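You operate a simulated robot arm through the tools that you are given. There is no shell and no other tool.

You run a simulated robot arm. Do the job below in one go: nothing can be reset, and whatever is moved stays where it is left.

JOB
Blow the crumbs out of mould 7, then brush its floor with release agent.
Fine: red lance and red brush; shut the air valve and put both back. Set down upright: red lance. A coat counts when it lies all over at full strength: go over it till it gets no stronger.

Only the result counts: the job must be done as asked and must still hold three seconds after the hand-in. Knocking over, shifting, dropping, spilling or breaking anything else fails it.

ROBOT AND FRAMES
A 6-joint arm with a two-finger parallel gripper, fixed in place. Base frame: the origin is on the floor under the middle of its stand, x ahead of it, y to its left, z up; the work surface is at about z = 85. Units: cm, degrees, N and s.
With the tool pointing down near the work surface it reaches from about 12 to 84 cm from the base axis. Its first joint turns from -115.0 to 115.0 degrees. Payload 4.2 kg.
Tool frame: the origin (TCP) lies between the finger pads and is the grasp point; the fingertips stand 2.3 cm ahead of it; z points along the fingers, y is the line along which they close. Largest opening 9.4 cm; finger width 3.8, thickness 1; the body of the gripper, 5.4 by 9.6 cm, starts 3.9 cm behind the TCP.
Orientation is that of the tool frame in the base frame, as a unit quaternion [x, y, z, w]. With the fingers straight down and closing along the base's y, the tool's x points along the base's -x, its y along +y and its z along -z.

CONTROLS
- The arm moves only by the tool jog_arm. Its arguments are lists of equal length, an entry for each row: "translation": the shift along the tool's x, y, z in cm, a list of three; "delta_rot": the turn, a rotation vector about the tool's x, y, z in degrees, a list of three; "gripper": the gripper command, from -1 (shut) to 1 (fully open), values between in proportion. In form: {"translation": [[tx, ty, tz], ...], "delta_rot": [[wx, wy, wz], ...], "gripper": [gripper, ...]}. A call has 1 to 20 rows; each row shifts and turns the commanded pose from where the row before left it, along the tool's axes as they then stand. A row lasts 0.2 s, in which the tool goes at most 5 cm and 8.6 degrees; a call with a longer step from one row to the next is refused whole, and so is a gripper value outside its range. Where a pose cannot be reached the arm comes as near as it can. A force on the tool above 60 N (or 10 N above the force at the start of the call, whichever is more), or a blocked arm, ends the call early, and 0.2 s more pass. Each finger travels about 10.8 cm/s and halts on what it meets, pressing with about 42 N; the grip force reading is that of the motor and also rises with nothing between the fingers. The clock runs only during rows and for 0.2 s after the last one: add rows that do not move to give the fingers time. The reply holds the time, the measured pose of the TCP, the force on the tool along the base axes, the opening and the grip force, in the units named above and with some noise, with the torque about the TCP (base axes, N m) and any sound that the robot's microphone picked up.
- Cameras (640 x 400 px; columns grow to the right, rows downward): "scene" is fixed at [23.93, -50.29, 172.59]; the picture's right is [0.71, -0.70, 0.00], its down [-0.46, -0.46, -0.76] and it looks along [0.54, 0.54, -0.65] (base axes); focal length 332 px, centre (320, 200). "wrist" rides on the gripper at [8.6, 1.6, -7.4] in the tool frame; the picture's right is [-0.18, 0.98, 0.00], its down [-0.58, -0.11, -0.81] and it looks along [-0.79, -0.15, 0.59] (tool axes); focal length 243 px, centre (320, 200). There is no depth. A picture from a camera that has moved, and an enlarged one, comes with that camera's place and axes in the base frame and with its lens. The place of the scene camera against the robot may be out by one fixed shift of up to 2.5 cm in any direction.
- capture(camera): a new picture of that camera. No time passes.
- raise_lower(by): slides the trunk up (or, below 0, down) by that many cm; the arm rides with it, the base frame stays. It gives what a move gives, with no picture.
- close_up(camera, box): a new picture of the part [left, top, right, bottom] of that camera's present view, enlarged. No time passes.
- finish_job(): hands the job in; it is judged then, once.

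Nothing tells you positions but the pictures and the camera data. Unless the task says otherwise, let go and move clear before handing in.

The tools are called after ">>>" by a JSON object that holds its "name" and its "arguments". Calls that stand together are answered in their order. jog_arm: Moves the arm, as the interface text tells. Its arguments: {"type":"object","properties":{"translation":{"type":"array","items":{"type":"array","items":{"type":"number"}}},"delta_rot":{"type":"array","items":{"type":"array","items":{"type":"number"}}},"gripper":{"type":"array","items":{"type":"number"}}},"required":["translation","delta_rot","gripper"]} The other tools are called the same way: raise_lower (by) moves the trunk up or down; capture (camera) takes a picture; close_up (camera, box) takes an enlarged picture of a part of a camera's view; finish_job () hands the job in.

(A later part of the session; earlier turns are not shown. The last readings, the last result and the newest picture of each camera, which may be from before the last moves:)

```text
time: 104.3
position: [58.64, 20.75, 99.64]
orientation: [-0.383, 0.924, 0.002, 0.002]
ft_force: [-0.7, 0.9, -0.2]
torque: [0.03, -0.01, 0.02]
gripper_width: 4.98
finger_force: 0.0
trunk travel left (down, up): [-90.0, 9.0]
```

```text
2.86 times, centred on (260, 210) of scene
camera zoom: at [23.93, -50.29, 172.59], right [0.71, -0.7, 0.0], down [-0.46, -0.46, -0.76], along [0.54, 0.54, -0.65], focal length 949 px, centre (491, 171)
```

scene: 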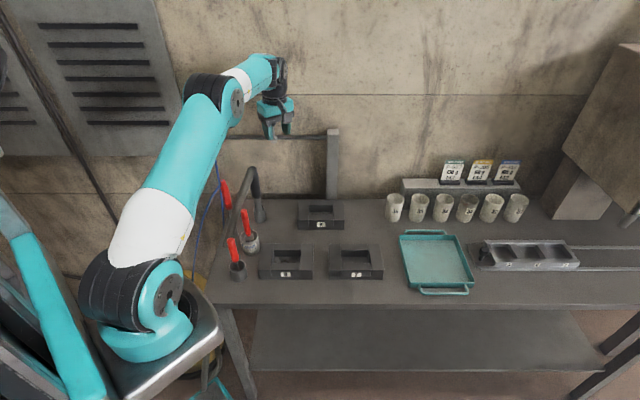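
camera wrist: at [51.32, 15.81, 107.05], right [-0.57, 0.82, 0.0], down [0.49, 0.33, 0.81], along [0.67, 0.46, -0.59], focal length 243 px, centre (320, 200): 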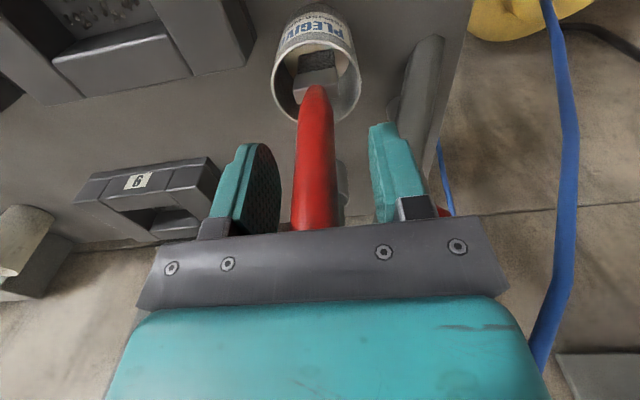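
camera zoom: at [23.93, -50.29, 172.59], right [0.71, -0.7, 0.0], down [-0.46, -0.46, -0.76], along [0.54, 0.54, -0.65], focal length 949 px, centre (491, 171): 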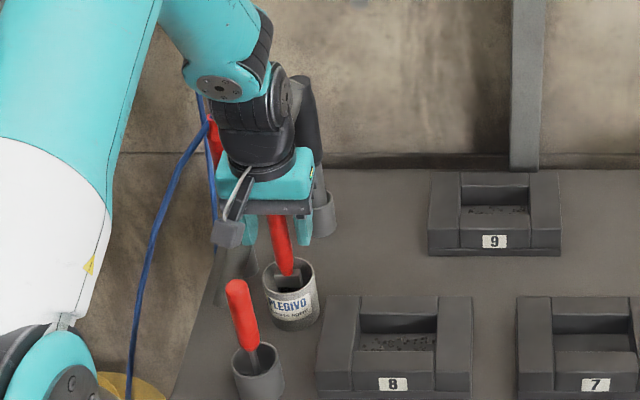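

>>> {"name": "jog_arm", "arguments": {"translation": [[0, 0, 0], [0, 0, 0], [0, 0, 0]], "delta_rot": [[0, 0, 0], [0, 0, 0], [0, 0, 0]], "gripper": [-1, -1, -1]}}

>>> {"name": "capture", "arguments": {"camera": "wrist"}}

```text
time: 105.1
position: [58.62, 20.73, 99.68]
orientation: [-0.384, 0.923, 0.001, 0.001]
ft_force: [0.7, 0.9, 0.3]
torque: [0.01, -0.01, 0.03]
gripper_width: 1.95
finger_force: 41.8
trunk travel left (down, up): [-90.0, 9.0]
```

```text
taken
camera wrist: at [51.32, 15.8, 107.08], right [-0.57, 0.82, 0.0], down [0.49, 0.33, 0.81], along [0.67, 0.46, -0.59], focal length 243 px, centre (320, 200)
```

wrist: 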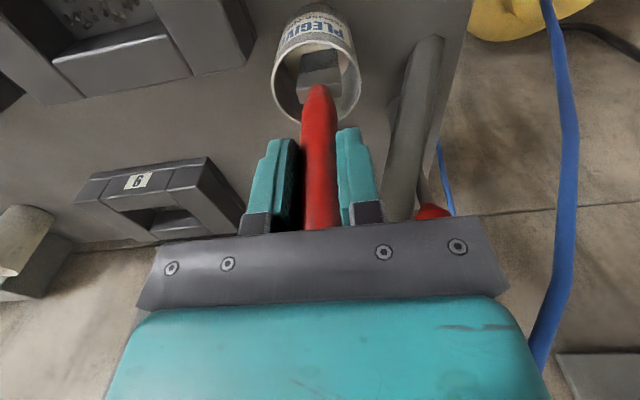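

The brush is held (1.95 cm). I lift it straight out of the pot.

>>> {"name": "jog_arm", "arguments": {"translation": [[0, 0, -2], [0, 0, -2.5], [0, 0, -2.5], [0, 0, -3], [0, 0, -3], [0, 0, 0], [0, 0, 0]], "delta_rot": [[0, 0, 0], [0, 0, 0], [0, 0, 0], [0, 0, 0], [0, 0, 0], [0, 0, 0], [0, 0, 0]], "gripper": [-1, -1, -1, -1, -1, -1, -1]}}

>>> {"name": "capture", "arguments": {"camera": "wrist"}}

>>> {"name": "close_up", "arguments": {"camera": "wrist", "box": [240, 0, 400, 100]}}

>>> {"name": "close_up", "arguments": {"camera": "scene", "box": [200, 140, 320, 280]}}

```text
time: 106.7
position: [58.75, 20.7, 112.76]
orientation: [-0.383, 0.924, 0.001, 0.001]
ft_force: [0.3, 0.2, 0.0]
torque: [0.02, 0.01, 0.0]
gripper_width: 1.99
finger_force: 42.7
trunk travel left (down, up): [-90.0, 9.0]
```

```text
taken
camera wrist: at [51.35, 15.76, 120.22], right [-0.57, 0.82, 0.0], down [0.49, 0.33, 0.81], along [0.67, 0.46, -0.59], focal length 243 px, centre (320, 200)
```

wrist: 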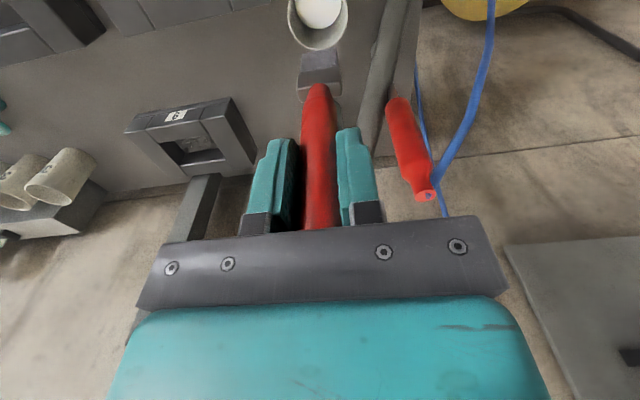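

```text
4.00 times, centred on (320, 50) of wrist
camera zoom: at [51.35, 15.76, 120.22], right [-0.57, 0.82, 0.0], down [0.49, 0.33, 0.81], along [0.67, 0.46, -0.59], focal length 970 px, centre (320, 800)
```

zoom: 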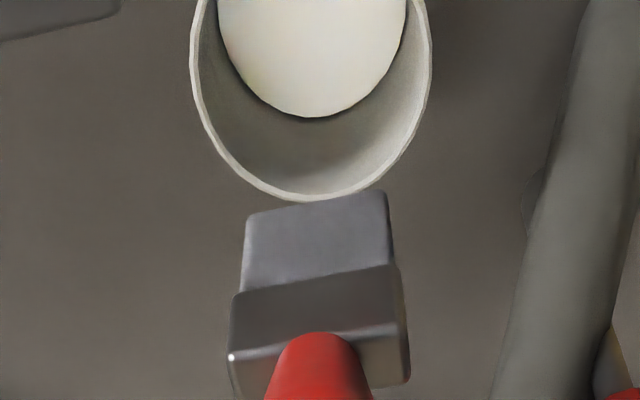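

```text
2.86 times, centred on (260, 210) of scene
camera zoom: at [23.93, -50.29, 172.59], right [0.71, -0.7, 0.0], down [-0.46, -0.46, -0.76], along [0.54, 0.54, -0.65], focal length 949 px, centre (491, 171)
```

zoom: 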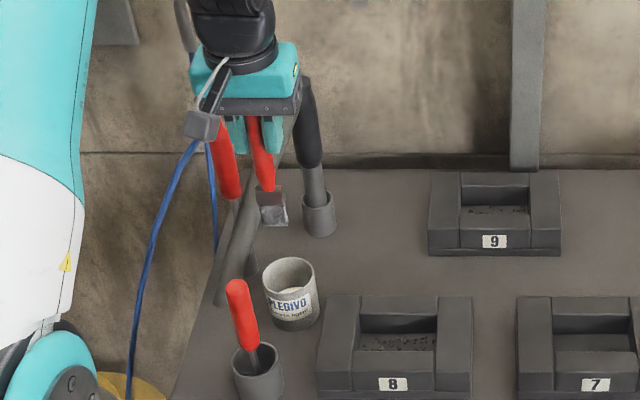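

The brush is out, bristles about 2.7 cm wide, aligned with the tool's y axis. I carry it along the corridor between moulds 8 and 9 to above mould 7.

>>> {"name": "jog_arm", "arguments": {"translation": [[-1.3, -3.03, 0], [-1.3, -3.03, 0], [-1.3, -3.03, 0], [0, -3.6, 0], [0, -3.6, 0], [0, -3.6, 0], [0, -3.6, 0], [0, -3.6, 0], [2.6, -2.1, 0], [2.6, -2.1, 0], [2.6, -2.1, 0], [2.6, -2.1, 0], [0, 0, 0]], "delta_rot": [[0, 0, 0], [0, 0, 0], [0, 0, 0], [0, 0, 0], [0, 0, 0], [0, 0, 0], [0, 0, 0], [0, 0, 0], [0, 0, 0], [0, 0, 0], [0, 0, 0], [0, 0, 0], [0, 0, 0]], "gripper": [-1, -1, -1, -1, -1, -1, -1, -1, -1, -1, -1, -1, -1]}}

>>> {"name": "capture", "arguments": {"camera": "wrist"}}

>>> {"name": "capture", "arguments": {"camera": "scene"}}

>>> {"name": "close_up", "arguments": {"camera": "wrist", "box": [220, 0, 420, 125]}}

```text
time: 109.5
position: [79.22, -9.14, 112.69]
orientation: [-0.383, 0.924, 0.002, 0.002]
ft_force: [-0.1, -0.8, 0.1]
torque: [0.02, 0.05, -0.02]
gripper_width: 1.96
finger_force: 41.7
trunk travel left (down, up): [-90.0, 9.0]
```

```text
taken
camera wrist: at [72.0, -14.13, 120.11], right [-0.57, 0.82, 0.0], down [0.49, 0.33, 0.81], along [0.67, 0.46, -0.59], focal length 243 px, centre (320, 200)
```

wrist: 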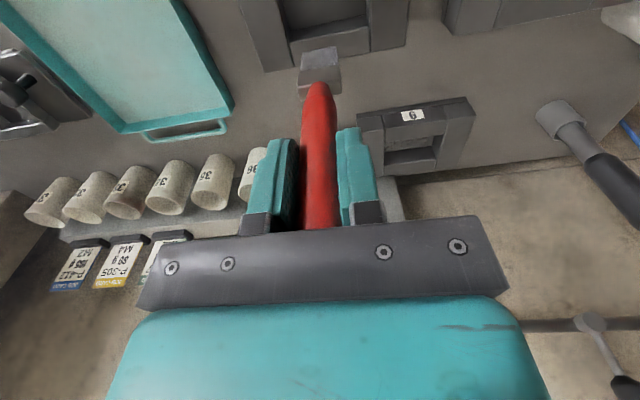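

```text
taken
```

scene: 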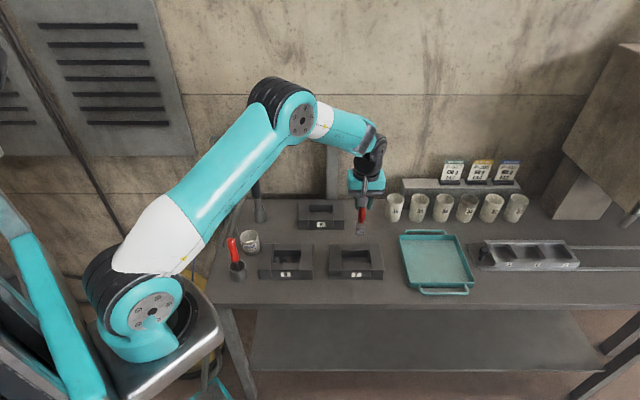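

```text
3.20 times, centred on (320, 62) of wrist
camera zoom: at [72.0, -14.13, 120.11], right [-0.57, 0.82, 0.0], down [0.49, 0.33, 0.81], along [0.67, 0.46, -0.59], focal length 776 px, centre (320, 640)
```

zoom: 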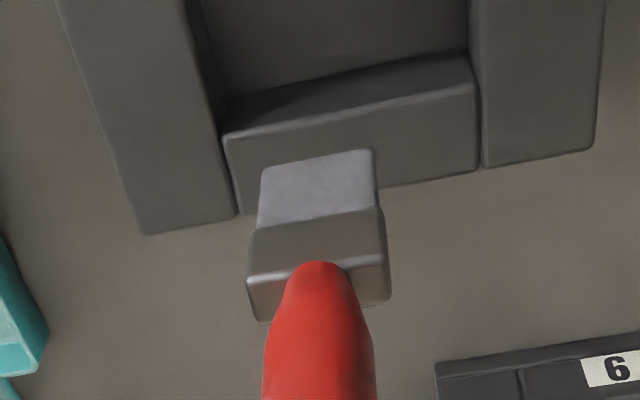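

Brush is centred over the cavity (floor z≈86.1, e 58.0–66.6, n 46.9–52.2 in wall coordinates). I lower slowly to find floor contact.

>>> {"name": "jog_arm", "arguments": {"translation": [[0, 0, 3], [0, 0, 3], [0, 0, 3], [0, 0, 2], [0, 0, 0]], "delta_rot": [[0, 0, 0], [0, 0, 0], [0, 0, 0], [0, 0, 0], [0, 0, 0]], "gripper": [-1, -1, -1, -1, -1]}}

>>> {"name": "close_up", "arguments": {"camera": "wrist", "box": [220, 0, 420, 125]}}

>>> {"name": "close_up", "arguments": {"camera": "scene", "box": [310, 215, 406, 285]}}

```text
time: 110.7
position: [79.3, -9.2, 101.83]
orientation: [-0.383, 0.924, 0.001, 0.002]
ft_force: [0.0, 0.3, -0.2]
torque: [0.0, 0.01, 0.01]
gripper_width: 1.95
finger_force: 42.1
trunk travel left (down, up): [-90.0, 9.0]
```

```text
3.20 times, centred on (320, 62) of wrist
camera zoom: at [71.99, -14.13, 109.2], right [-0.57, 0.82, 0.0], down [0.49, 0.33, 0.81], along [0.67, 0.46, -0.59], focal length 776 px, centre (320, 640)
```

zoom: 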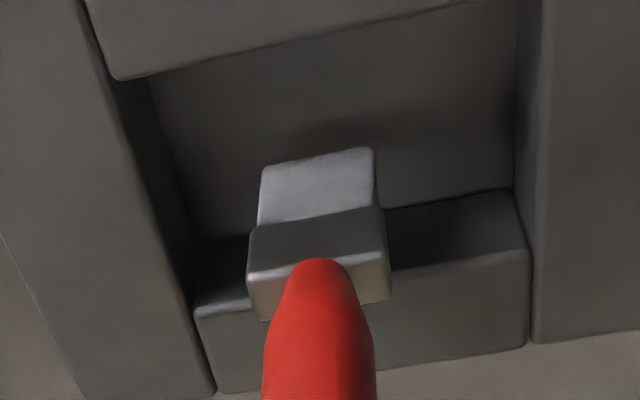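

```text
5.71 times, centred on (358, 250) of scene
camera zoom: at [23.93, -50.29, 172.59], right [0.71, -0.7, 0.0], down [-0.46, -0.46, -0.76], along [0.54, 0.54, -0.65], focal length 1897 px, centre (103, -86)
```

zoom: 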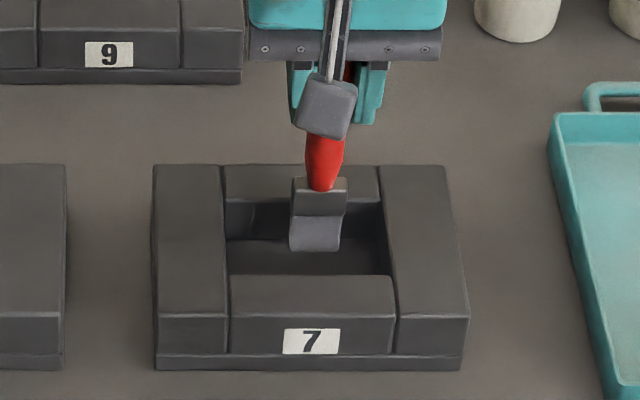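

>>> {"name": "jog_arm", "arguments": {"translation": [[0, 0, 0.6], [0, 0, 0.6], [0, 0, 0.4], [0, 0, 0.3], [0, 0, 0]], "delta_rot": [[0, 0, 0], [0, 0, 0], [0, 0, 0], [0, 0, 0], [0, 0, 0]], "gripper": [-1, -1, -1, -1, -1]}}

>>> {"name": "close_up", "arguments": {"camera": "wrist", "box": [220, 0, 420, 125]}}

>>> {"name": "close_up", "arguments": {"camera": "scene", "box": [310, 215, 406, 285]}}

```text
time: 111.9
position: [79.24, -9.03, 99.85]
orientation: [-0.384, 0.923, 0.002, 0.001]
ft_force: [0.2, -0.7, -0.3]
torque: [0.01, 0.04, 0.01]
gripper_width: 1.95
finger_force: 42.1
trunk travel left (down, up): [-90.0, 9.0]
```

```text
3.20 times, centred on (320, 62) of wrist
camera zoom: at [71.99, -13.99, 107.22], right [-0.57, 0.82, 0.0], down [0.49, 0.33, 0.81], along [0.67, 0.46, -0.59], focal length 776 px, centre (320, 640)
```

zoom: 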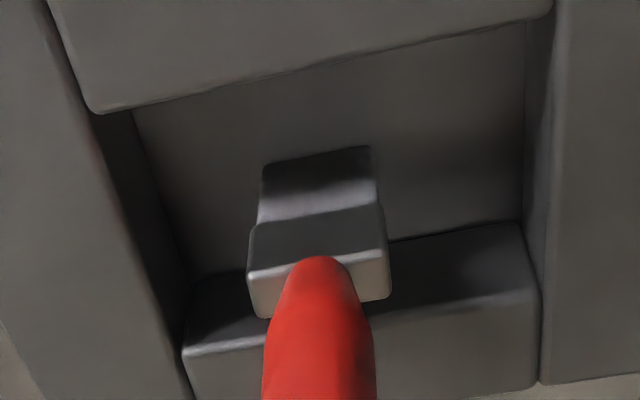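

```text
5.71 times, centred on (358, 250) of scene
camera zoom: at [23.93, -50.29, 172.59], right [0.71, -0.7, 0.0], down [-0.46, -0.46, -0.76], along [0.54, 0.54, -0.65], focal length 1897 px, centre (103, -86)
```

zoom: 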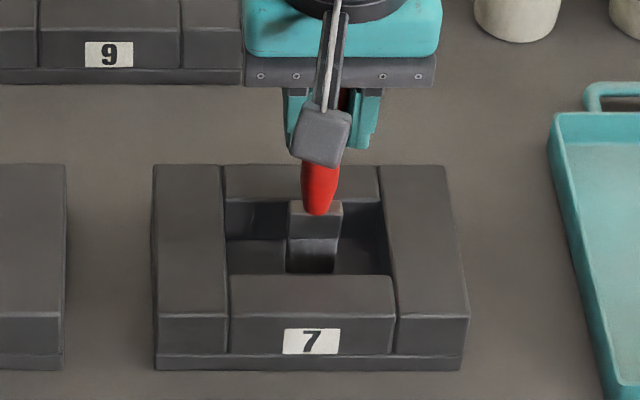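

>>> {"name": "jog_arm", "arguments": {"translation": [[0, 0, 0.3], [0, 0, 0.3], [0, 0, 0.3], [0, 0, 0]], "delta_rot": [[0, 0, 0], [0, 0, 0], [0, 0, 0], [0, 0, 0]], "gripper": [-1, -1, -1, -1]}}

>>> {"name": "close_up", "arguments": {"camera": "wrist", "box": [220, 0, 420, 125]}}

>>> {"name": "close_up", "arguments": {"camera": "scene", "box": [330, 230, 386, 270]}}

```text
time: 112.9
position: [79.3, -8.92, 99.1]
orientation: [-0.384, 0.924, 0.001, 0.005]
ft_force: [3.7, 0.1, 31.6]
torque: [-0.2, -0.68, 0.08]
gripper_width: 1.96
finger_force: 42.2
trunk travel left (down, up): [-90.0, 9.0]
```

```text
3.20 times, centred on (320, 62) of wrist
camera zoom: at [71.98, -13.91, 106.48], right [-0.57, 0.82, 0.0], down [0.48, 0.33, 0.81], along [0.67, 0.46, -0.58], focal length 776 px, centre (320, 640)
```

zoom: 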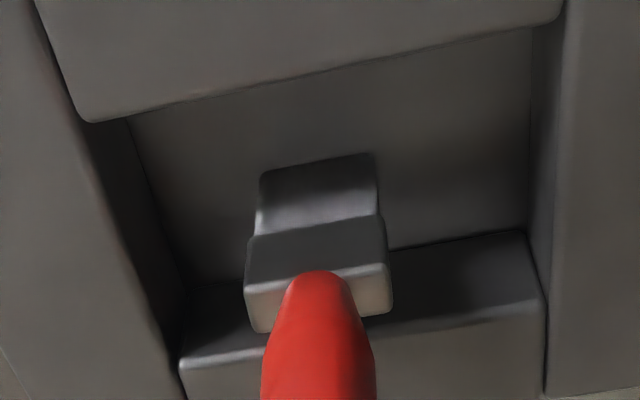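

```text
10.00 times, centred on (358, 250) of scene
camera zoom: at [23.93, -50.29, 172.59], right [0.71, -0.7, 0.0], down [-0.46, -0.46, -0.76], along [0.54, 0.54, -0.65], focal length 3320 px, centre (-60, -300)
```

zoom: 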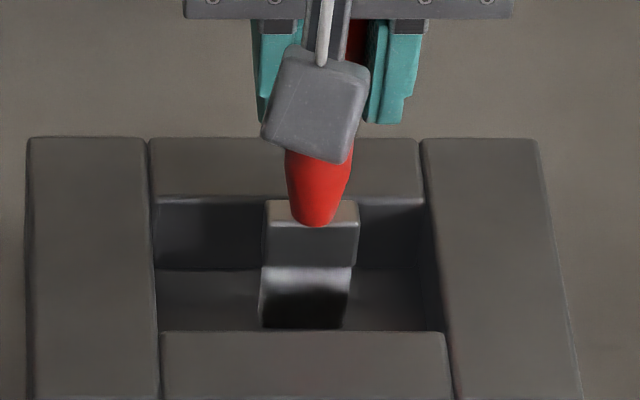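

Contact found (31 N is more than needed). I ease up slightly to a light touch.

>>> {"name": "jog_arm", "arguments": {"translation": [[0, 0, -0.3], [0, 0, 0]], "delta_rot": [[0, 0, 0], [0, 0, 0]], "gripper": [-1, -1]}}

```text
time: 113.5
position: [79.12, -9.08, 99.07]
orientation: [-0.383, 0.924, 0.002, 0.001]
ft_force: [3.5, -1.0, 12.3]
torque: [-0.16, -0.68, 0.02]
gripper_width: 1.97
finger_force: 42.5
trunk travel left (down, up): [-90.0, 9.0]
```

>>> {"name": "jog_arm", "arguments": {"translation": [[0, 0, -0.1], [-1, 0, 0], [-0.9, 0, 0], [1, 0, 0], [1, 0, 0], [1, 0, 0], [0.8, 0, 0], [0, 0, 0]], "delta_rot": [[0, 0, 0], [0, 0, 0], [0, 0, 0], [0, 0, 0], [0, 0, 0], [0, 0, 0], [0, 0, 0], [0, 0, 0]], "gripper": [-1, -1, -1, -1, -1, -1, -1, -1]}}

>>> {"name": "close_up", "arguments": {"camera": "wrist", "box": [220, 0, 420, 125]}}

>>> {"name": "close_up", "arguments": {"camera": "scene", "box": [330, 230, 386, 270]}}

```text
time: 115.3
position: [78.08, -10.34, 99.3]
orientation: [-0.384, 0.924, 0.002, 0.001]
ft_force: [-0.5, 0.3, -0.9]
torque: [0.03, -0.02, -0.01]
gripper_width: 1.95
finger_force: 42.7
trunk travel left (down, up): [-90.0, 9.0]
```

```text
3.20 times, centred on (320, 62) of wrist
camera zoom: at [70.69, -15.31, 106.67], right [-0.57, 0.82, 0.0], down [0.49, 0.33, 0.81], along [0.67, 0.46, -0.59], focal length 776 px, centre (320, 640)
```

zoom: 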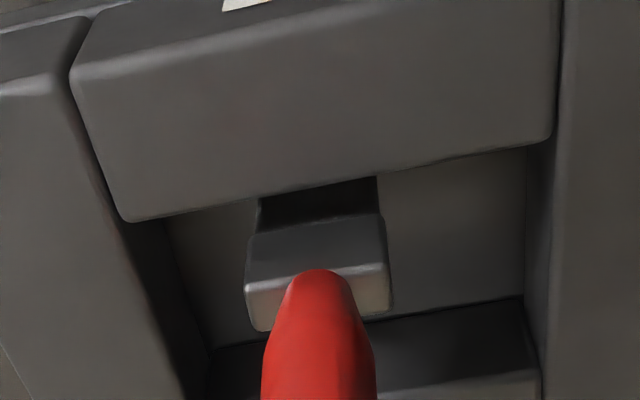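

```text
10.00 times, centred on (358, 250) of scene
camera zoom: at [23.93, -50.29, 172.59], right [0.71, -0.7, 0.0], down [-0.46, -0.46, -0.76], along [0.54, 0.54, -0.65], focal length 3320 px, centre (-60, -300)
```

zoom: 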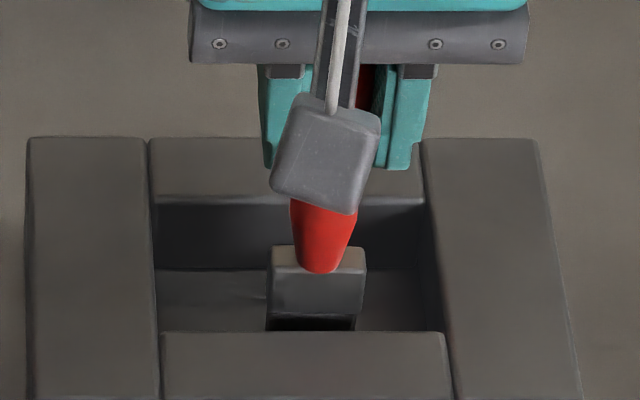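

>>> {"name": "jog_arm", "arguments": {"translation": [[0, 0, -3], [0, 0, -4], [3, 3, 0], [0, 0, 0]], "delta_rot": [[0, 0, 0], [0, 0, 0], [0, 0, 0], [0, 0, 0]], "gripper": [-1, -1, -1, -1]}}

>>> {"name": "close_up", "arguments": {"camera": "wrist", "box": [200, 0, 400, 125]}}

>>> {"name": "close_up", "arguments": {"camera": "scene", "box": [330, 230, 386, 270]}}

```text
time: 116.3
position: [73.79, -10.47, 106.31]
orientation: [-0.383, 0.924, 0.002, 0.001]
ft_force: [-0.3, 0.2, 0.1]
torque: [-0.01, 0.02, 0.0]
gripper_width: 1.96
finger_force: 41.6
trunk travel left (down, up): [-90.0, 9.0]
```

```text
3.20 times, centred on (300, 62) of wrist
camera zoom: at [66.43, -15.41, 113.67], right [-0.57, 0.82, 0.0], down [0.49, 0.33, 0.81], along [0.67, 0.46, -0.59], focal length 776 px, centre (384, 640)
```

zoom: 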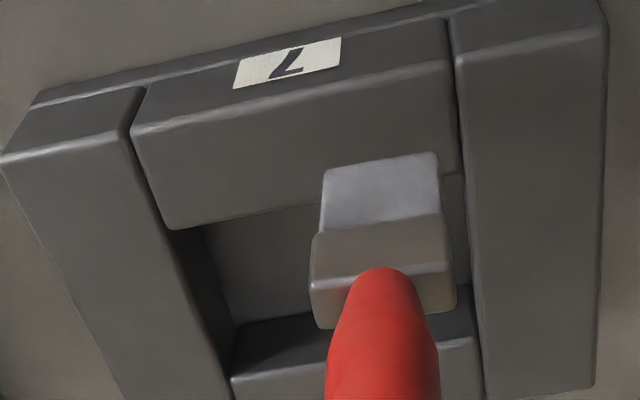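

```text
10.00 times, centred on (358, 250) of scene
camera zoom: at [23.93, -50.29, 172.59], right [0.71, -0.7, 0.0], down [-0.46, -0.46, -0.76], along [0.54, 0.54, -0.65], focal length 3320 px, centre (-60, -300)
```

zoom: 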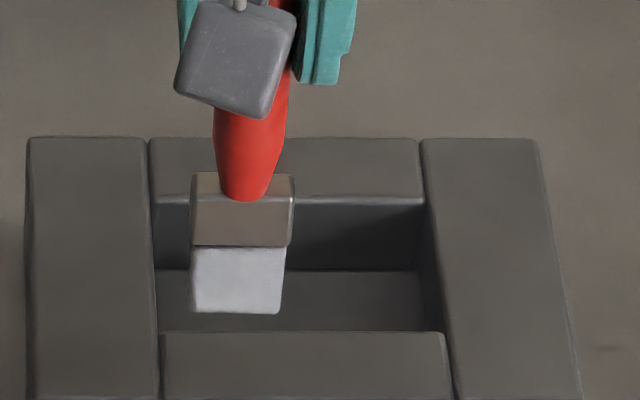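

>>> {"name": "jog_arm", "arguments": {"translation": [[0, 0, -4], [4, 0, 0], [3, 0, 0], [0, 0, 0]], "delta_rot": [[0, 0, 0], [0, 0, 0], [0, 0, 0], [0, 0, 0]], "gripper": [-1, -1, -1, -1]}}

>>> {"name": "close_up", "arguments": {"camera": "wrist", "box": [200, 40, 400, 165]}}

>>> {"name": "close_up", "arguments": {"camera": "scene", "box": [330, 230, 386, 270]}}

```text
time: 117.3
position: [68.76, -15.38, 110.11]
orientation: [-0.383, 0.924, 0.002, 0.002]
ft_force: [0.2, 0.1, -0.6]
torque: [-0.02, -0.01, 0.01]
gripper_width: 1.94
finger_force: 42.2
trunk travel left (down, up): [-90.0, 9.0]
```

```text
3.20 times, centred on (300, 102) of wrist
camera zoom: at [61.42, -20.3, 117.59], right [-0.57, 0.82, 0.0], down [0.49, 0.33, 0.81], along [0.67, 0.46, -0.59], focal length 776 px, centre (384, 512)
```

zoom: 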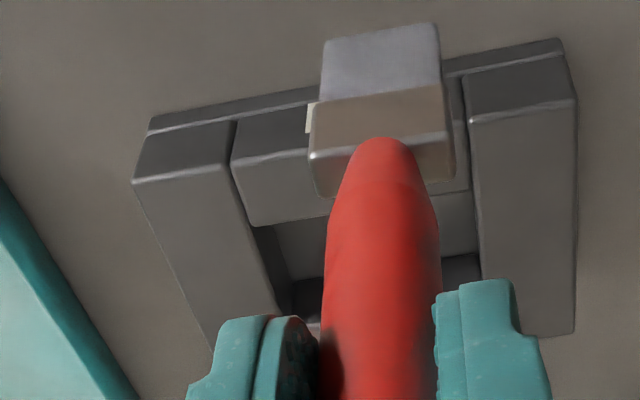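

```text
10.00 times, centred on (358, 250) of scene
camera zoom: at [23.93, -50.29, 172.59], right [0.71, -0.7, 0.0], down [-0.46, -0.46, -0.76], along [0.54, 0.54, -0.65], focal length 3320 px, centre (-60, -300)
```

zoom: 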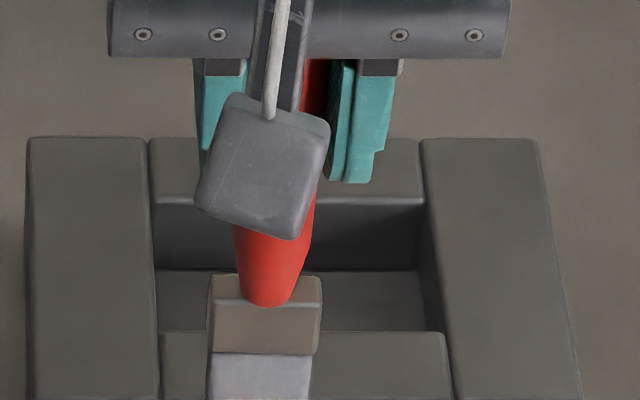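

No coat shows yet — the strokes after easing off had no contact force. I return over the left column (e≈59.8) and press to a steady ~8 N before stroking.

>>> {"name": "jog_arm", "arguments": {"translation": [[-4, -0.1, 0], [-4, -0.1, 0], [-3.8, -0.1, 0], [0, 0, 4], [0, 0, 4], [0, 0, 2], [0, 0, 0]], "delta_rot": [[0, 0, 0], [0, 0, 0], [0, 0, 0], [0, 0, 0], [0, 0, 0], [0, 0, 0], [0, 0, 0]], "gripper": [-1, -1, -1, -1, -1, -1, -1]}}

>>> {"name": "close_up", "arguments": {"camera": "wrist", "box": [220, 0, 420, 125]}}

>>> {"name": "close_up", "arguments": {"camera": "scene", "box": [330, 230, 386, 270]}}

```text
time: 118.9
position: [77.25, -7.08, 100.3]
orientation: [-0.384, 0.924, 0.001, 0.002]
ft_force: [0.0, -0.1, -0.5]
torque: [-0.04, 0.02, 0.03]
gripper_width: 1.93
finger_force: 41.7
trunk travel left (down, up): [-90.0, 9.0]
```

```text
3.20 times, centred on (320, 62) of wrist
camera zoom: at [69.98, -11.98, 107.59], right [-0.57, 0.82, 0.0], down [0.49, 0.33, 0.81], along [0.67, 0.46, -0.59], focal length 776 px, centre (320, 640)
```

zoom: 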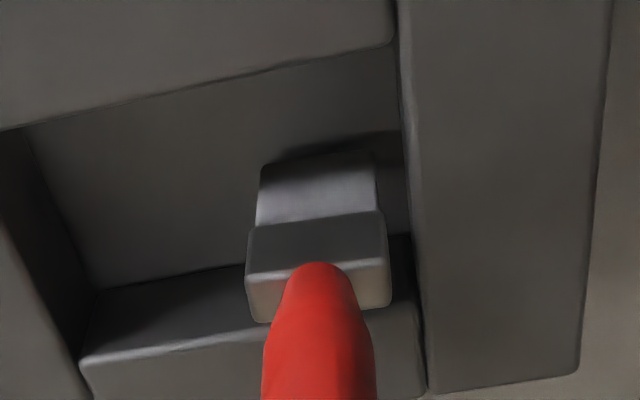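

```text
10.00 times, centred on (358, 250) of scene
camera zoom: at [23.93, -50.29, 172.59], right [0.71, -0.7, 0.0], down [-0.46, -0.46, -0.76], along [0.54, 0.54, -0.65], focal length 3320 px, centre (-60, -300)
```

zoom: 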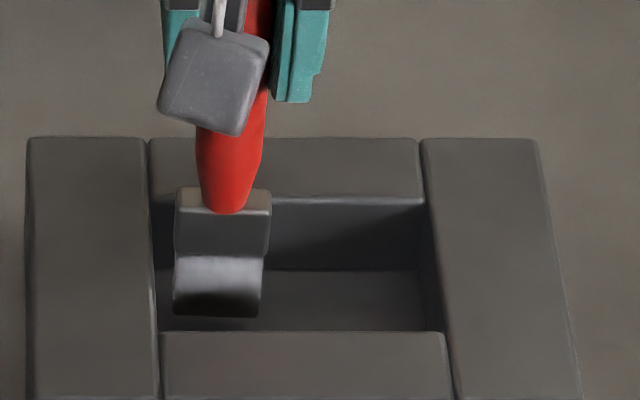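

>>> {"name": "jog_arm", "arguments": {"translation": [[0, 0.3, 0.4], [0, 0, 0.4], [0, 0, 0.2], [0, 0, 0]], "delta_rot": [[0, 0, 0], [0, 0, 0], [0, 0, 0], [0, 0, 0]], "gripper": [-1, -1, -1, -1]}}

```text
time: 119.9
position: [77.03, -6.85, 99.57]
orientation: [-0.383, 0.924, 0.0, 0.004]
ft_force: [-3.0, -0.2, 27.6]
torque: [0.15, 0.66, 0.04]
gripper_width: 1.95
finger_force: 42.4
trunk travel left (down, up): [-90.0, 9.0]
```

The contact point computes to the brush's outer edge, so the ferrule may be on the rim there. I lift, shift 0.5 cm inward and re-test.

>>> {"name": "jog_arm", "arguments": {"translation": [[0, 0, -0.6], [0, -0.5, 0], [0, 0, 0.5], [0, 0, 0]], "delta_rot": [[0, 0, 0], [0, 0, 0], [0, 0, 0], [0, 0, 0]], "gripper": [-1, -1, -1, -1]}}

>>> {"name": "close_up", "arguments": {"camera": "wrist", "box": [220, 0, 420, 125]}}

>>> {"name": "close_up", "arguments": {"camera": "scene", "box": [330, 230, 386, 270]}}

```text
time: 120.9
position: [77.39, -7.38, 99.48]
orientation: [-0.384, 0.924, 0.001, 0.003]
ft_force: [-2.7, 0.8, 13.7]
torque: [0.15, 0.51, 0.01]
gripper_width: 1.95
finger_force: 42.4
trunk travel left (down, up): [-90.0, 9.0]
```

```text
3.20 times, centred on (320, 62) of wrist
camera zoom: at [70.09, -12.25, 106.86], right [-0.57, 0.82, 0.0], down [0.49, 0.33, 0.81], along [0.67, 0.46, -0.59], focal length 776 px, centre (320, 640)
```

zoom: 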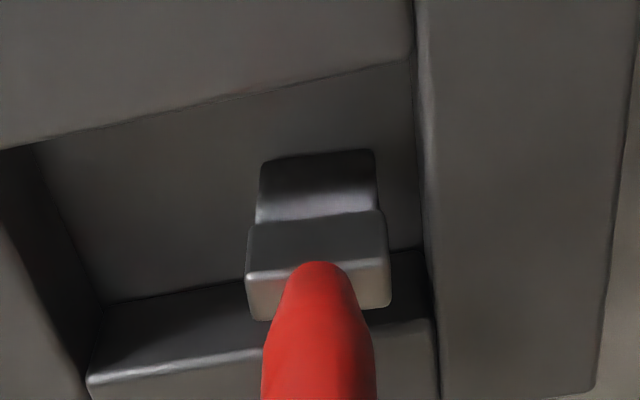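

```text
10.00 times, centred on (358, 250) of scene
camera zoom: at [23.93, -50.29, 172.59], right [0.71, -0.7, 0.0], down [-0.46, -0.46, -0.76], along [0.54, 0.54, -0.65], focal length 3320 px, centre (-60, -300)
```

zoom: 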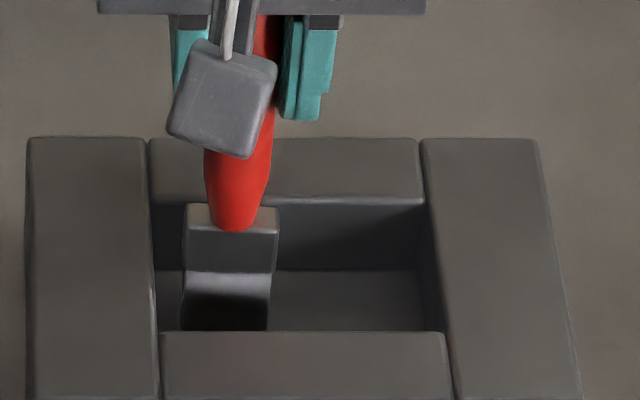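

Contact ~14 N now. I stroke along n in this column.

>>> {"name": "jog_arm", "arguments": {"translation": [[-0.7, 0, 0], [-0.7, 0, 0], [-0.6, 0, 0], [0, 0, 0]], "delta_rot": [[0, 0, 0], [0, 0, 0], [0, 0, 0], [0, 0, 0]], "gripper": [-1, -1, -1, -1]}}

>>> {"name": "jog_arm", "arguments": {"translation": [[0.8, 0, 0], [0.8, 0, 0], [0.8, 0, 0], [0.8, 0, 0], [0.8, 0, 0], [0, 0, 0]], "delta_rot": [[0, 0, 0], [0, 0, 0], [0, 0, 0], [0, 0, 0], [0, 0, 0], [0, 0, 0]], "gripper": [-1, -1, -1, -1, -1, -1]}}

>>> {"name": "close_up", "arguments": {"camera": "wrist", "box": [220, 0, 420, 125]}}

>>> {"name": "close_up", "arguments": {"camera": "scene", "box": [330, 230, 386, 270]}}

```text
time: 121.9
position: [78.77, -5.99, 99.36]
orientation: [-0.383, 0.924, 0.002, 0.002]
ft_force: [-4.3, -11.0, 13.1]
torque: [-1.13, 0.3, 0.14]
gripper_width: 1.94
finger_force: 42.0
trunk travel left (down, up): [-90.0, 9.0]
```

```text
time: 123.3
position: [75.88, -8.77, 99.3]
orientation: [-0.383, 0.924, 0.003, 0.001]
ft_force: [0.1, 0.2, 1.0]
torque: [0.01, 0.04, 0.0]
gripper_width: 1.95
finger_force: 41.9
trunk travel left (down, up): [-90.0, 9.0]
```

```text
3.20 times, centred on (320, 62) of wrist
camera zoom: at [68.64, -13.62, 106.72], right [-0.57, 0.82, 0.0], down [0.49, 0.33, 0.81], along [0.67, 0.46, -0.59], focal length 776 px, centre (320, 640)
```

zoom: 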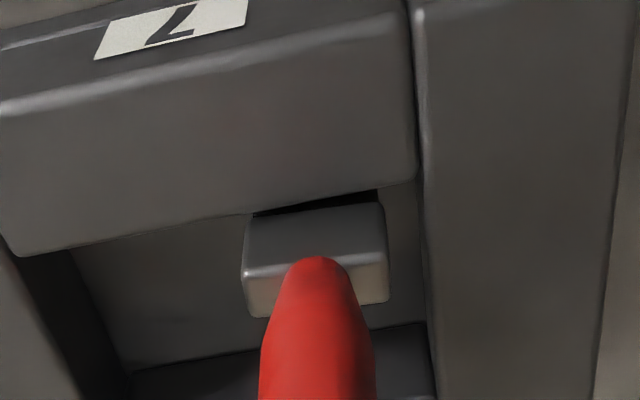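

```text
10.00 times, centred on (358, 250) of scene
camera zoom: at [23.93, -50.29, 172.59], right [0.71, -0.7, 0.0], down [-0.46, -0.46, -0.76], along [0.54, 0.54, -0.65], focal length 3320 px, centre (-60, -300)
```

zoom: 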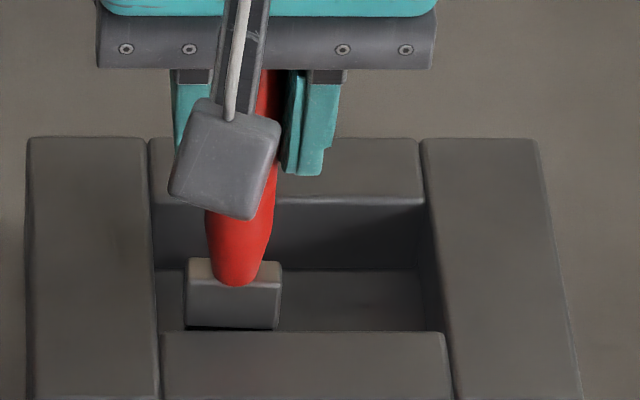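

>>> {"name": "jog_arm", "arguments": {"translation": [[0, 0, -4], [0, 0, -4], [2, -5, -1], [2, -5, 0], [0, 0, 0]], "delta_rot": [[0, 0, 0], [0, 0, 0], [0, 0, 0], [0, 0, 0], [0, 0, 0]], "gripper": [-1, -1, -1, -1, -1]}}

>>> {"name": "close_up", "arguments": {"camera": "wrist", "box": [280, 20, 480, 145]}}

>>> {"name": "close_up", "arguments": {"camera": "scene", "box": [330, 235, 386, 270]}}

```text
refused: row 3 steps farther than a row can; nothing moved
```

```text
3.20 times, centred on (380, 82) of wrist
camera zoom: at [68.64, -13.62, 106.72], right [-0.57, 0.82, 0.0], down [0.49, 0.33, 0.81], along [0.67, 0.46, -0.59], focal length 776 px, centre (128, 576)
```

zoom: 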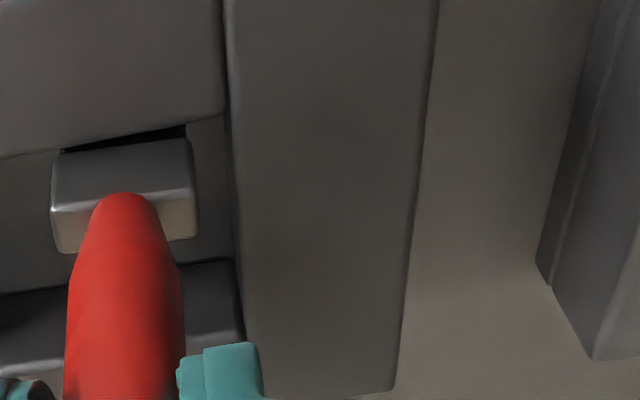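

```text
11.43 times, centred on (358, 252) of scene
camera zoom: at [23.93, -50.29, 172.59], right [0.71, -0.7, 0.0], down [-0.46, -0.46, -0.76], along [0.54, 0.54, -0.65], focal length 3794 px, centre (-114, -400)
```

zoom: 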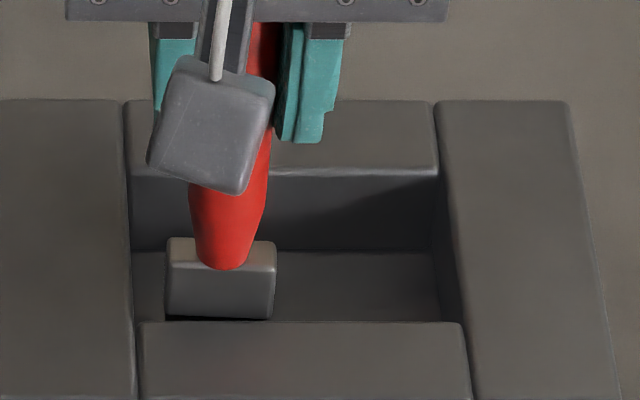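

>>> {"name": "jog_arm", "arguments": {"translation": [[0, 0, -4], [0, 0, -4], [2, -4, 0], [2, -4, 0], [0, -3, 0], [0, 0, 0]], "delta_rot": [[0, 0, 0], [0, 0, 0], [0, 0, 0], [0, 0, 0], [0, 0, 0], [0, 0, 0]], "gripper": [-1, -1, -1, -1, -1, -1]}}

>>> {"name": "close_up", "arguments": {"camera": "wrist", "box": [320, 0, 480, 100]}}

>>> {"name": "close_up", "arguments": {"camera": "scene", "box": [330, 235, 386, 270]}}

```text
time: 124.7
position: [80.85, -19.38, 107.14]
orientation: [-0.384, 0.923, 0.001, 0.001]
ft_force: [0.3, 0.4, -1.4]
torque: [-0.01, 0.03, 0.0]
gripper_width: 1.96
finger_force: 42.4
trunk travel left (down, up): [-90.0, 9.0]
```

```text
4.00 times, centred on (400, 50) of wrist
camera zoom: at [73.6, -24.25, 114.57], right [-0.57, 0.82, 0.0], down [0.49, 0.33, 0.81], along [0.67, 0.46, -0.59], focal length 970 px, centre (0, 800)
```

zoom: 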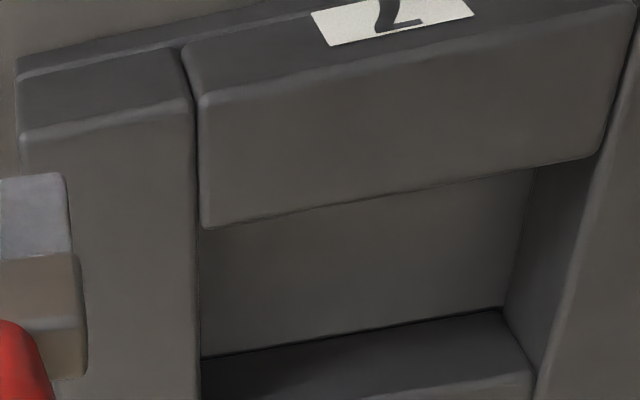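

```text
11.43 times, centred on (358, 252) of scene
camera zoom: at [23.93, -50.29, 172.59], right [0.71, -0.7, 0.0], down [-0.46, -0.46, -0.76], along [0.54, 0.54, -0.65], focal length 3794 px, centre (-114, -400)
```

zoom: 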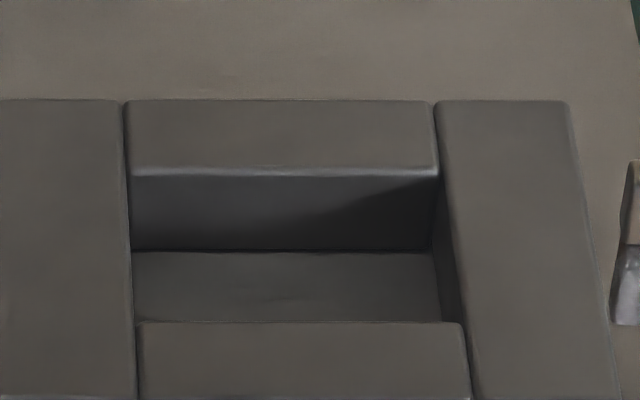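

>>> {"name": "close_up", "arguments": {"camera": "scene", "box": [340, 252, 372, 272]}}

>>> {"name": "close_up", "arguments": {"camera": "wrist", "box": [365, 35, 461, 95]}}

```text
16.00 times, centred on (356, 262) of scene
camera zoom: at [23.93, -50.29, 172.59], right [0.71, -0.7, 0.0], down [-0.46, -0.46, -0.76], along [0.54, 0.54, -0.65], focal length 5312 px, centre (-256, -792)
```

zoom: 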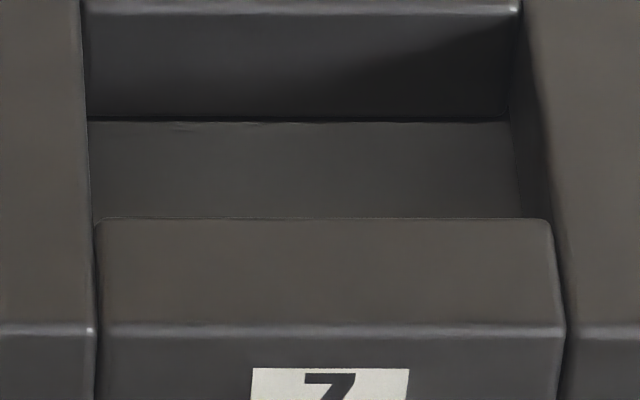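

```text
6.67 times, centred on (413, 65) of wrist
camera zoom: at [73.6, -24.25, 114.57], right [-0.57, 0.82, 0.0], down [0.49, 0.33, 0.81], along [0.67, 0.46, -0.59], focal length 1618 px, centre (-300, 1100)
```

zoom: 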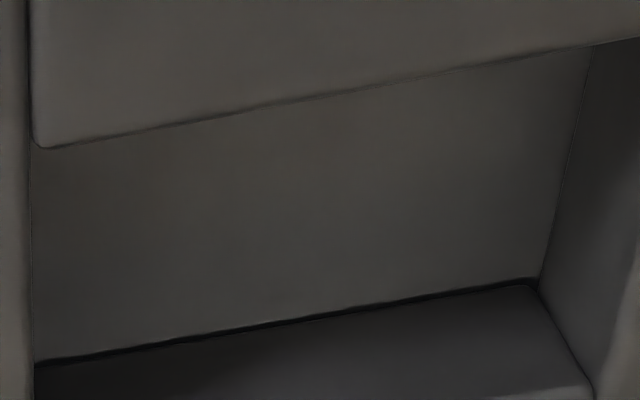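

No clear coat yet. I'll stroke along e instead (the grip is rigid that way) with steady pressure, starting with the middle lane, and compare.

>>> {"name": "jog_arm", "arguments": {"translation": [[-3, 3, 0], [-3, 3, 0], [0, 0, 3], [0, 0, 3], [0, 0, 1.3], [0, 0, 0.4], [0, 0, 0]], "delta_rot": [[0, 0, 0], [0, 0, 0], [0, 0, 0], [0, 0, 0], [0, 0, 0], [0, 0, 0], [0, 0, 0]], "gripper": [-1, -1, -1, -1, -1, -1, -1]}}

>>> {"name": "close_up", "arguments": {"camera": "wrist", "box": [220, 0, 420, 125]}}

>>> {"name": "close_up", "arguments": {"camera": "scene", "box": [330, 235, 386, 270]}}

```text
time: 126.3
position: [81.02, -10.87, 99.59]
orientation: [-0.383, 0.924, 0.002, 0.002]
ft_force: [-1.2, 0.0, -1.0]
torque: [0.05, 0.09, 0.01]
gripper_width: 1.98
finger_force: 42.2
trunk travel left (down, up): [-90.0, 9.0]
```

```text
3.20 times, centred on (320, 62) of wrist
camera zoom: at [73.72, -15.82, 106.97], right [-0.57, 0.82, 0.0], down [0.49, 0.33, 0.81], along [0.67, 0.46, -0.59], focal length 776 px, centre (320, 640)
```

zoom: 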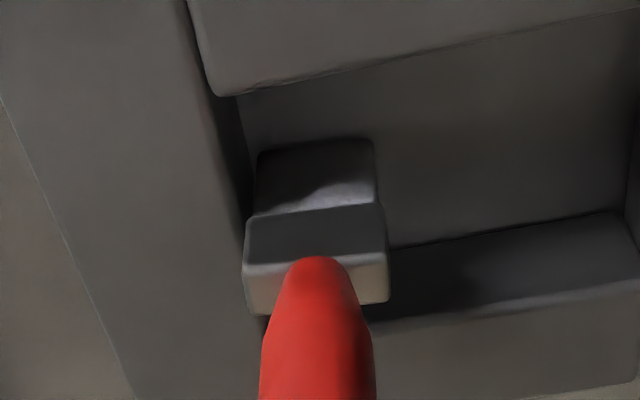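

```text
11.43 times, centred on (358, 252) of scene
camera zoom: at [23.93, -50.29, 172.59], right [0.71, -0.7, 0.0], down [-0.46, -0.46, -0.76], along [0.54, 0.54, -0.65], focal length 3794 px, centre (-114, -400)
```

zoom: 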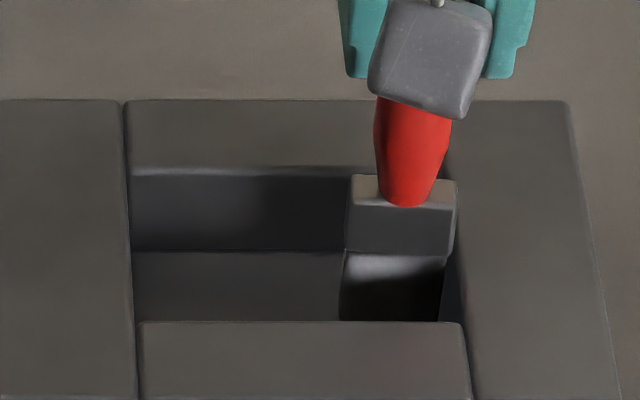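

>>> {"name": "jog_arm", "arguments": {"translation": [[0, 0.2, 0.2], [0, 0, 0.15], [0, 0, 0]], "delta_rot": [[0, 0, 0], [0, 0, 0], [0, 0, 0]], "gripper": [-1, -1, -1]}}

```text
time: 127.1
position: [80.89, -10.74, 99.45]
orientation: [-0.384, 0.923, 0.002, 0.002]
ft_force: [-0.2, -0.5, 4.8]
torque: [-0.08, 0.04, 0.02]
gripper_width: 2.02
finger_force: 41.7
trunk travel left (down, up): [-90.0, 9.0]
```

>>> {"name": "jog_arm", "arguments": {"translation": [[0, 0, 0.1], [0, 0.8, 0], [0, 0.8, 0], [0, 0.8, 0], [0, 0.8, 0], [0, 0.8, 0], [0, 0.8, 0], [0, 0.5, 0], [0, 0, 0]], "delta_rot": [[0, 0, 0], [0, 0, 0], [0, 0, 0], [0, 0, 0], [0, 0, 0], [0, 0, 0], [0, 0, 0], [0, 0, 0], [0, 0, 0]], "gripper": [-1, -1, -1, -1, -1, -1, -1, -1, -1]}}

>>> {"name": "close_up", "arguments": {"camera": "scene", "box": [330, 235, 386, 270]}}

>>> {"name": "close_up", "arguments": {"camera": "wrist", "box": [220, 0, 420, 125]}}

```text
time: 129.1
position: [76.98, -7.01, 99.19]
orientation: [-0.383, 0.924, 0.001, 0.004]
ft_force: [6.2, -4.9, 25.4]
torque: [-0.41, -0.63, -0.01]
gripper_width: 1.98
finger_force: 41.7
trunk travel left (down, up): [-90.0, 9.0]
```

```text
11.43 times, centred on (358, 252) of scene
camera zoom: at [23.93, -50.29, 172.59], right [0.71, -0.7, 0.0], down [-0.46, -0.46, -0.76], along [0.54, 0.54, -0.65], focal length 3794 px, centre (-114, -400)
```

zoom: 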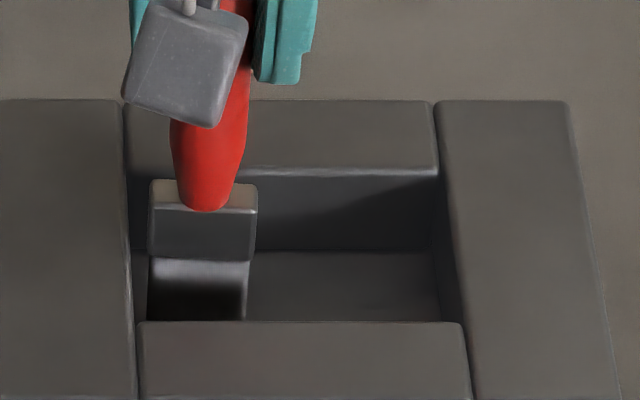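

```text
3.20 times, centred on (320, 62) of wrist
camera zoom: at [69.72, -11.87, 106.71], right [-0.57, 0.82, 0.0], down [0.48, 0.33, 0.81], along [0.67, 0.46, -0.59], focal length 776 px, centre (320, 640)
```

zoom: 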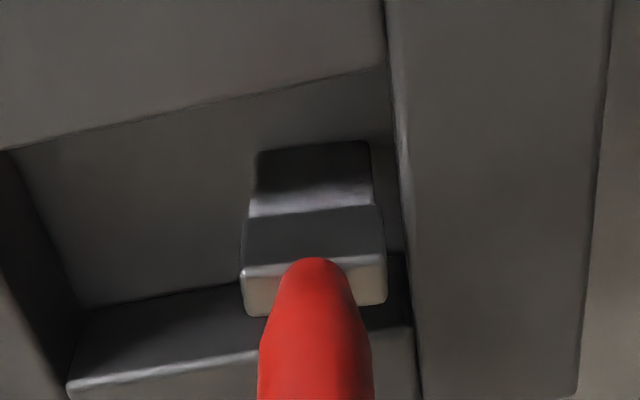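

>>> {"name": "jog_arm", "arguments": {"translation": [[0, 0, -0.08], [0, -1, 0], [0, -1, 0], [0, -1, 0], [0, -1, 0], [0, -1, 0], [0, -0.4, 0], [0, 1, 0], [0, 1, 0], [0, 1, 0], [0, 1, 0], [0, 1, 0], [0, 0.4, 0], [0, -1, 0], [0, -1, 0], [0, -1, 0], [0, -1, 0], [0, -1, 0], [0, -0.4, 0], [0, 0, 0]], "delta_rot": [[0, 0, 0], [0, 0, 0], [0, 0, 0], [0, 0, 0], [0, 0, 0], [0, 0, 0], [0, 0, 0], [0, 0, 0], [0, 0, 0], [0, 0, 0], [0, 0, 0], [0, 0, 0], [0, 0, 0], [0, 0, 0], [0, 0, 0], [0, 0, 0], [0, 0, 0], [0, 0, 0], [0, 0, 0], [0, 0, 0]], "gripper": [-1, -1, -1, -1, -1, -1, -1, -1, -1, -1, -1, -1, -1, -1, -1, -1, -1, -1, -1, -1]}}

>>> {"name": "close_up", "arguments": {"camera": "scene", "box": [330, 235, 386, 270]}}

>>> {"name": "close_up", "arguments": {"camera": "wrist", "box": [220, 0, 420, 125]}}

```text
time: 133.3
position: [80.87, -10.79, 99.36]
orientation: [-0.385, 0.923, 0.002, 0.002]
ft_force: [-3.0, 3.7, 14.6]
torque: [0.42, 0.25, 0.01]
gripper_width: 2.02
finger_force: 42.4
trunk travel left (down, up): [-90.0, 9.0]
```

```text
11.43 times, centred on (358, 252) of scene
camera zoom: at [23.93, -50.29, 172.59], right [0.71, -0.7, 0.0], down [-0.46, -0.46, -0.76], along [0.54, 0.54, -0.65], focal length 3794 px, centre (-114, -400)
```

zoom: 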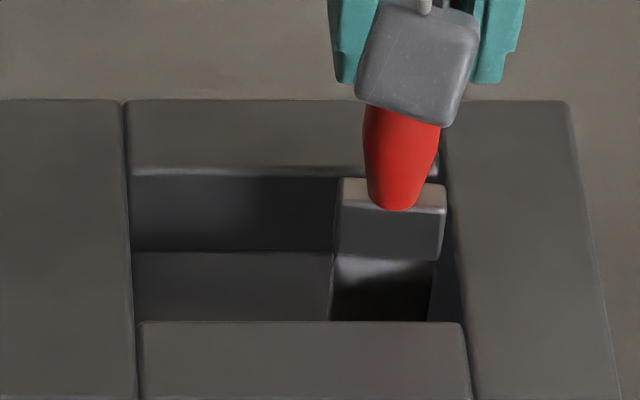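

```text
3.20 times, centred on (320, 62) of wrist
camera zoom: at [73.56, -15.61, 106.7], right [-0.57, 0.82, 0.0], down [0.49, 0.33, 0.81], along [0.67, 0.46, -0.59], focal length 776 px, centre (320, 640)
```

zoom: 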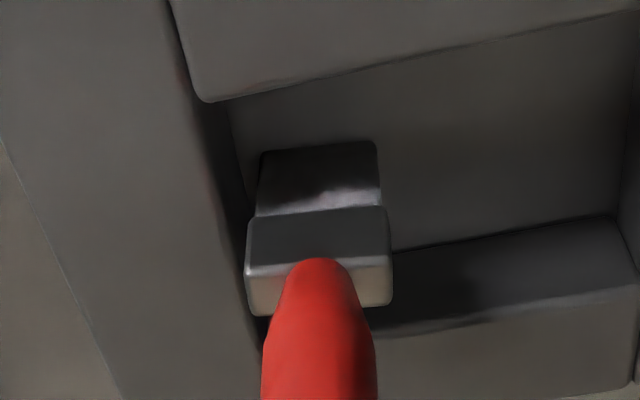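

>>> {"name": "jog_arm", "arguments": {"translation": [[0, 0, -4], [0, 0, -4], [3, -3.5, 0], [3, -3.5, 0], [0, 0, 0]], "delta_rot": [[0, 0, 0], [0, 0, 0], [0, 0, 0], [0, 0, 0], [0, 0, 0]], "gripper": [-1, -1, -1, -1, -1]}}

>>> {"name": "close_up", "arguments": {"camera": "wrist", "box": [340, 0, 480, 90]}}

>>> {"name": "close_up", "arguments": {"camera": "scene", "box": [330, 235, 386, 270]}}

>>> {"name": "close_up", "arguments": {"camera": "scene", "box": [260, 235, 316, 270]}}

```text
time: 134.5
position: [81.74, -20.17, 107.26]
orientation: [-0.384, 0.924, 0.001, 0.002]
ft_force: [0.8, 0.8, -1.0]
torque: [0.02, 0.0, -0.02]
gripper_width: 1.99
finger_force: 42.1
trunk travel left (down, up): [-90.0, 9.0]
```

```text
4.44 times, centred on (410, 45) of wrist
camera zoom: at [74.38, -25.06, 114.54], right [-0.57, 0.82, 0.0], down [0.49, 0.33, 0.81], along [0.67, 0.46, -0.59], focal length 1078 px, centre (-80, 889)
```

zoom: 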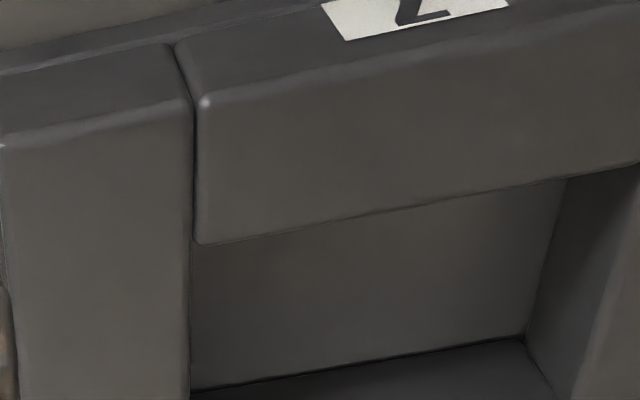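

```text
11.43 times, centred on (358, 252) of scene
camera zoom: at [23.93, -50.29, 172.59], right [0.71, -0.7, 0.0], down [-0.46, -0.46, -0.76], along [0.54, 0.54, -0.65], focal length 3794 px, centre (-114, -400)
```

zoom: 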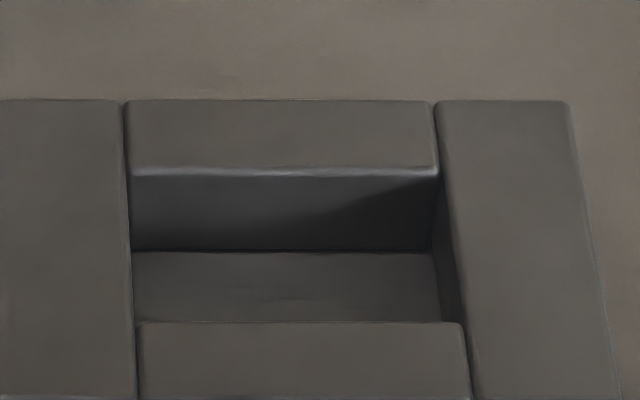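

```text
11.43 times, centred on (288, 252) of scene
camera zoom: at [23.93, -50.29, 172.59], right [0.71, -0.7, 0.0], down [-0.46, -0.46, -0.76], along [0.54, 0.54, -0.65], focal length 3794 px, centre (686, -400)
```

zoom: 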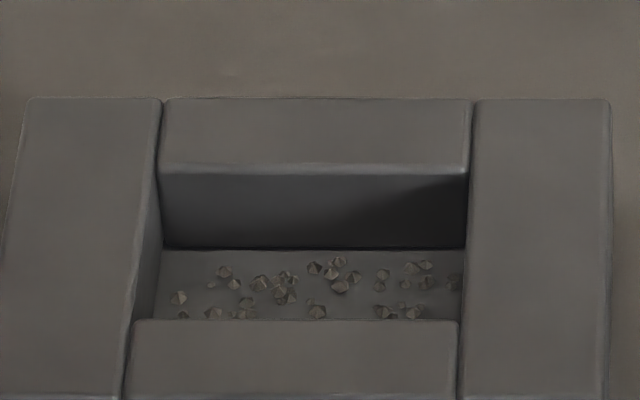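

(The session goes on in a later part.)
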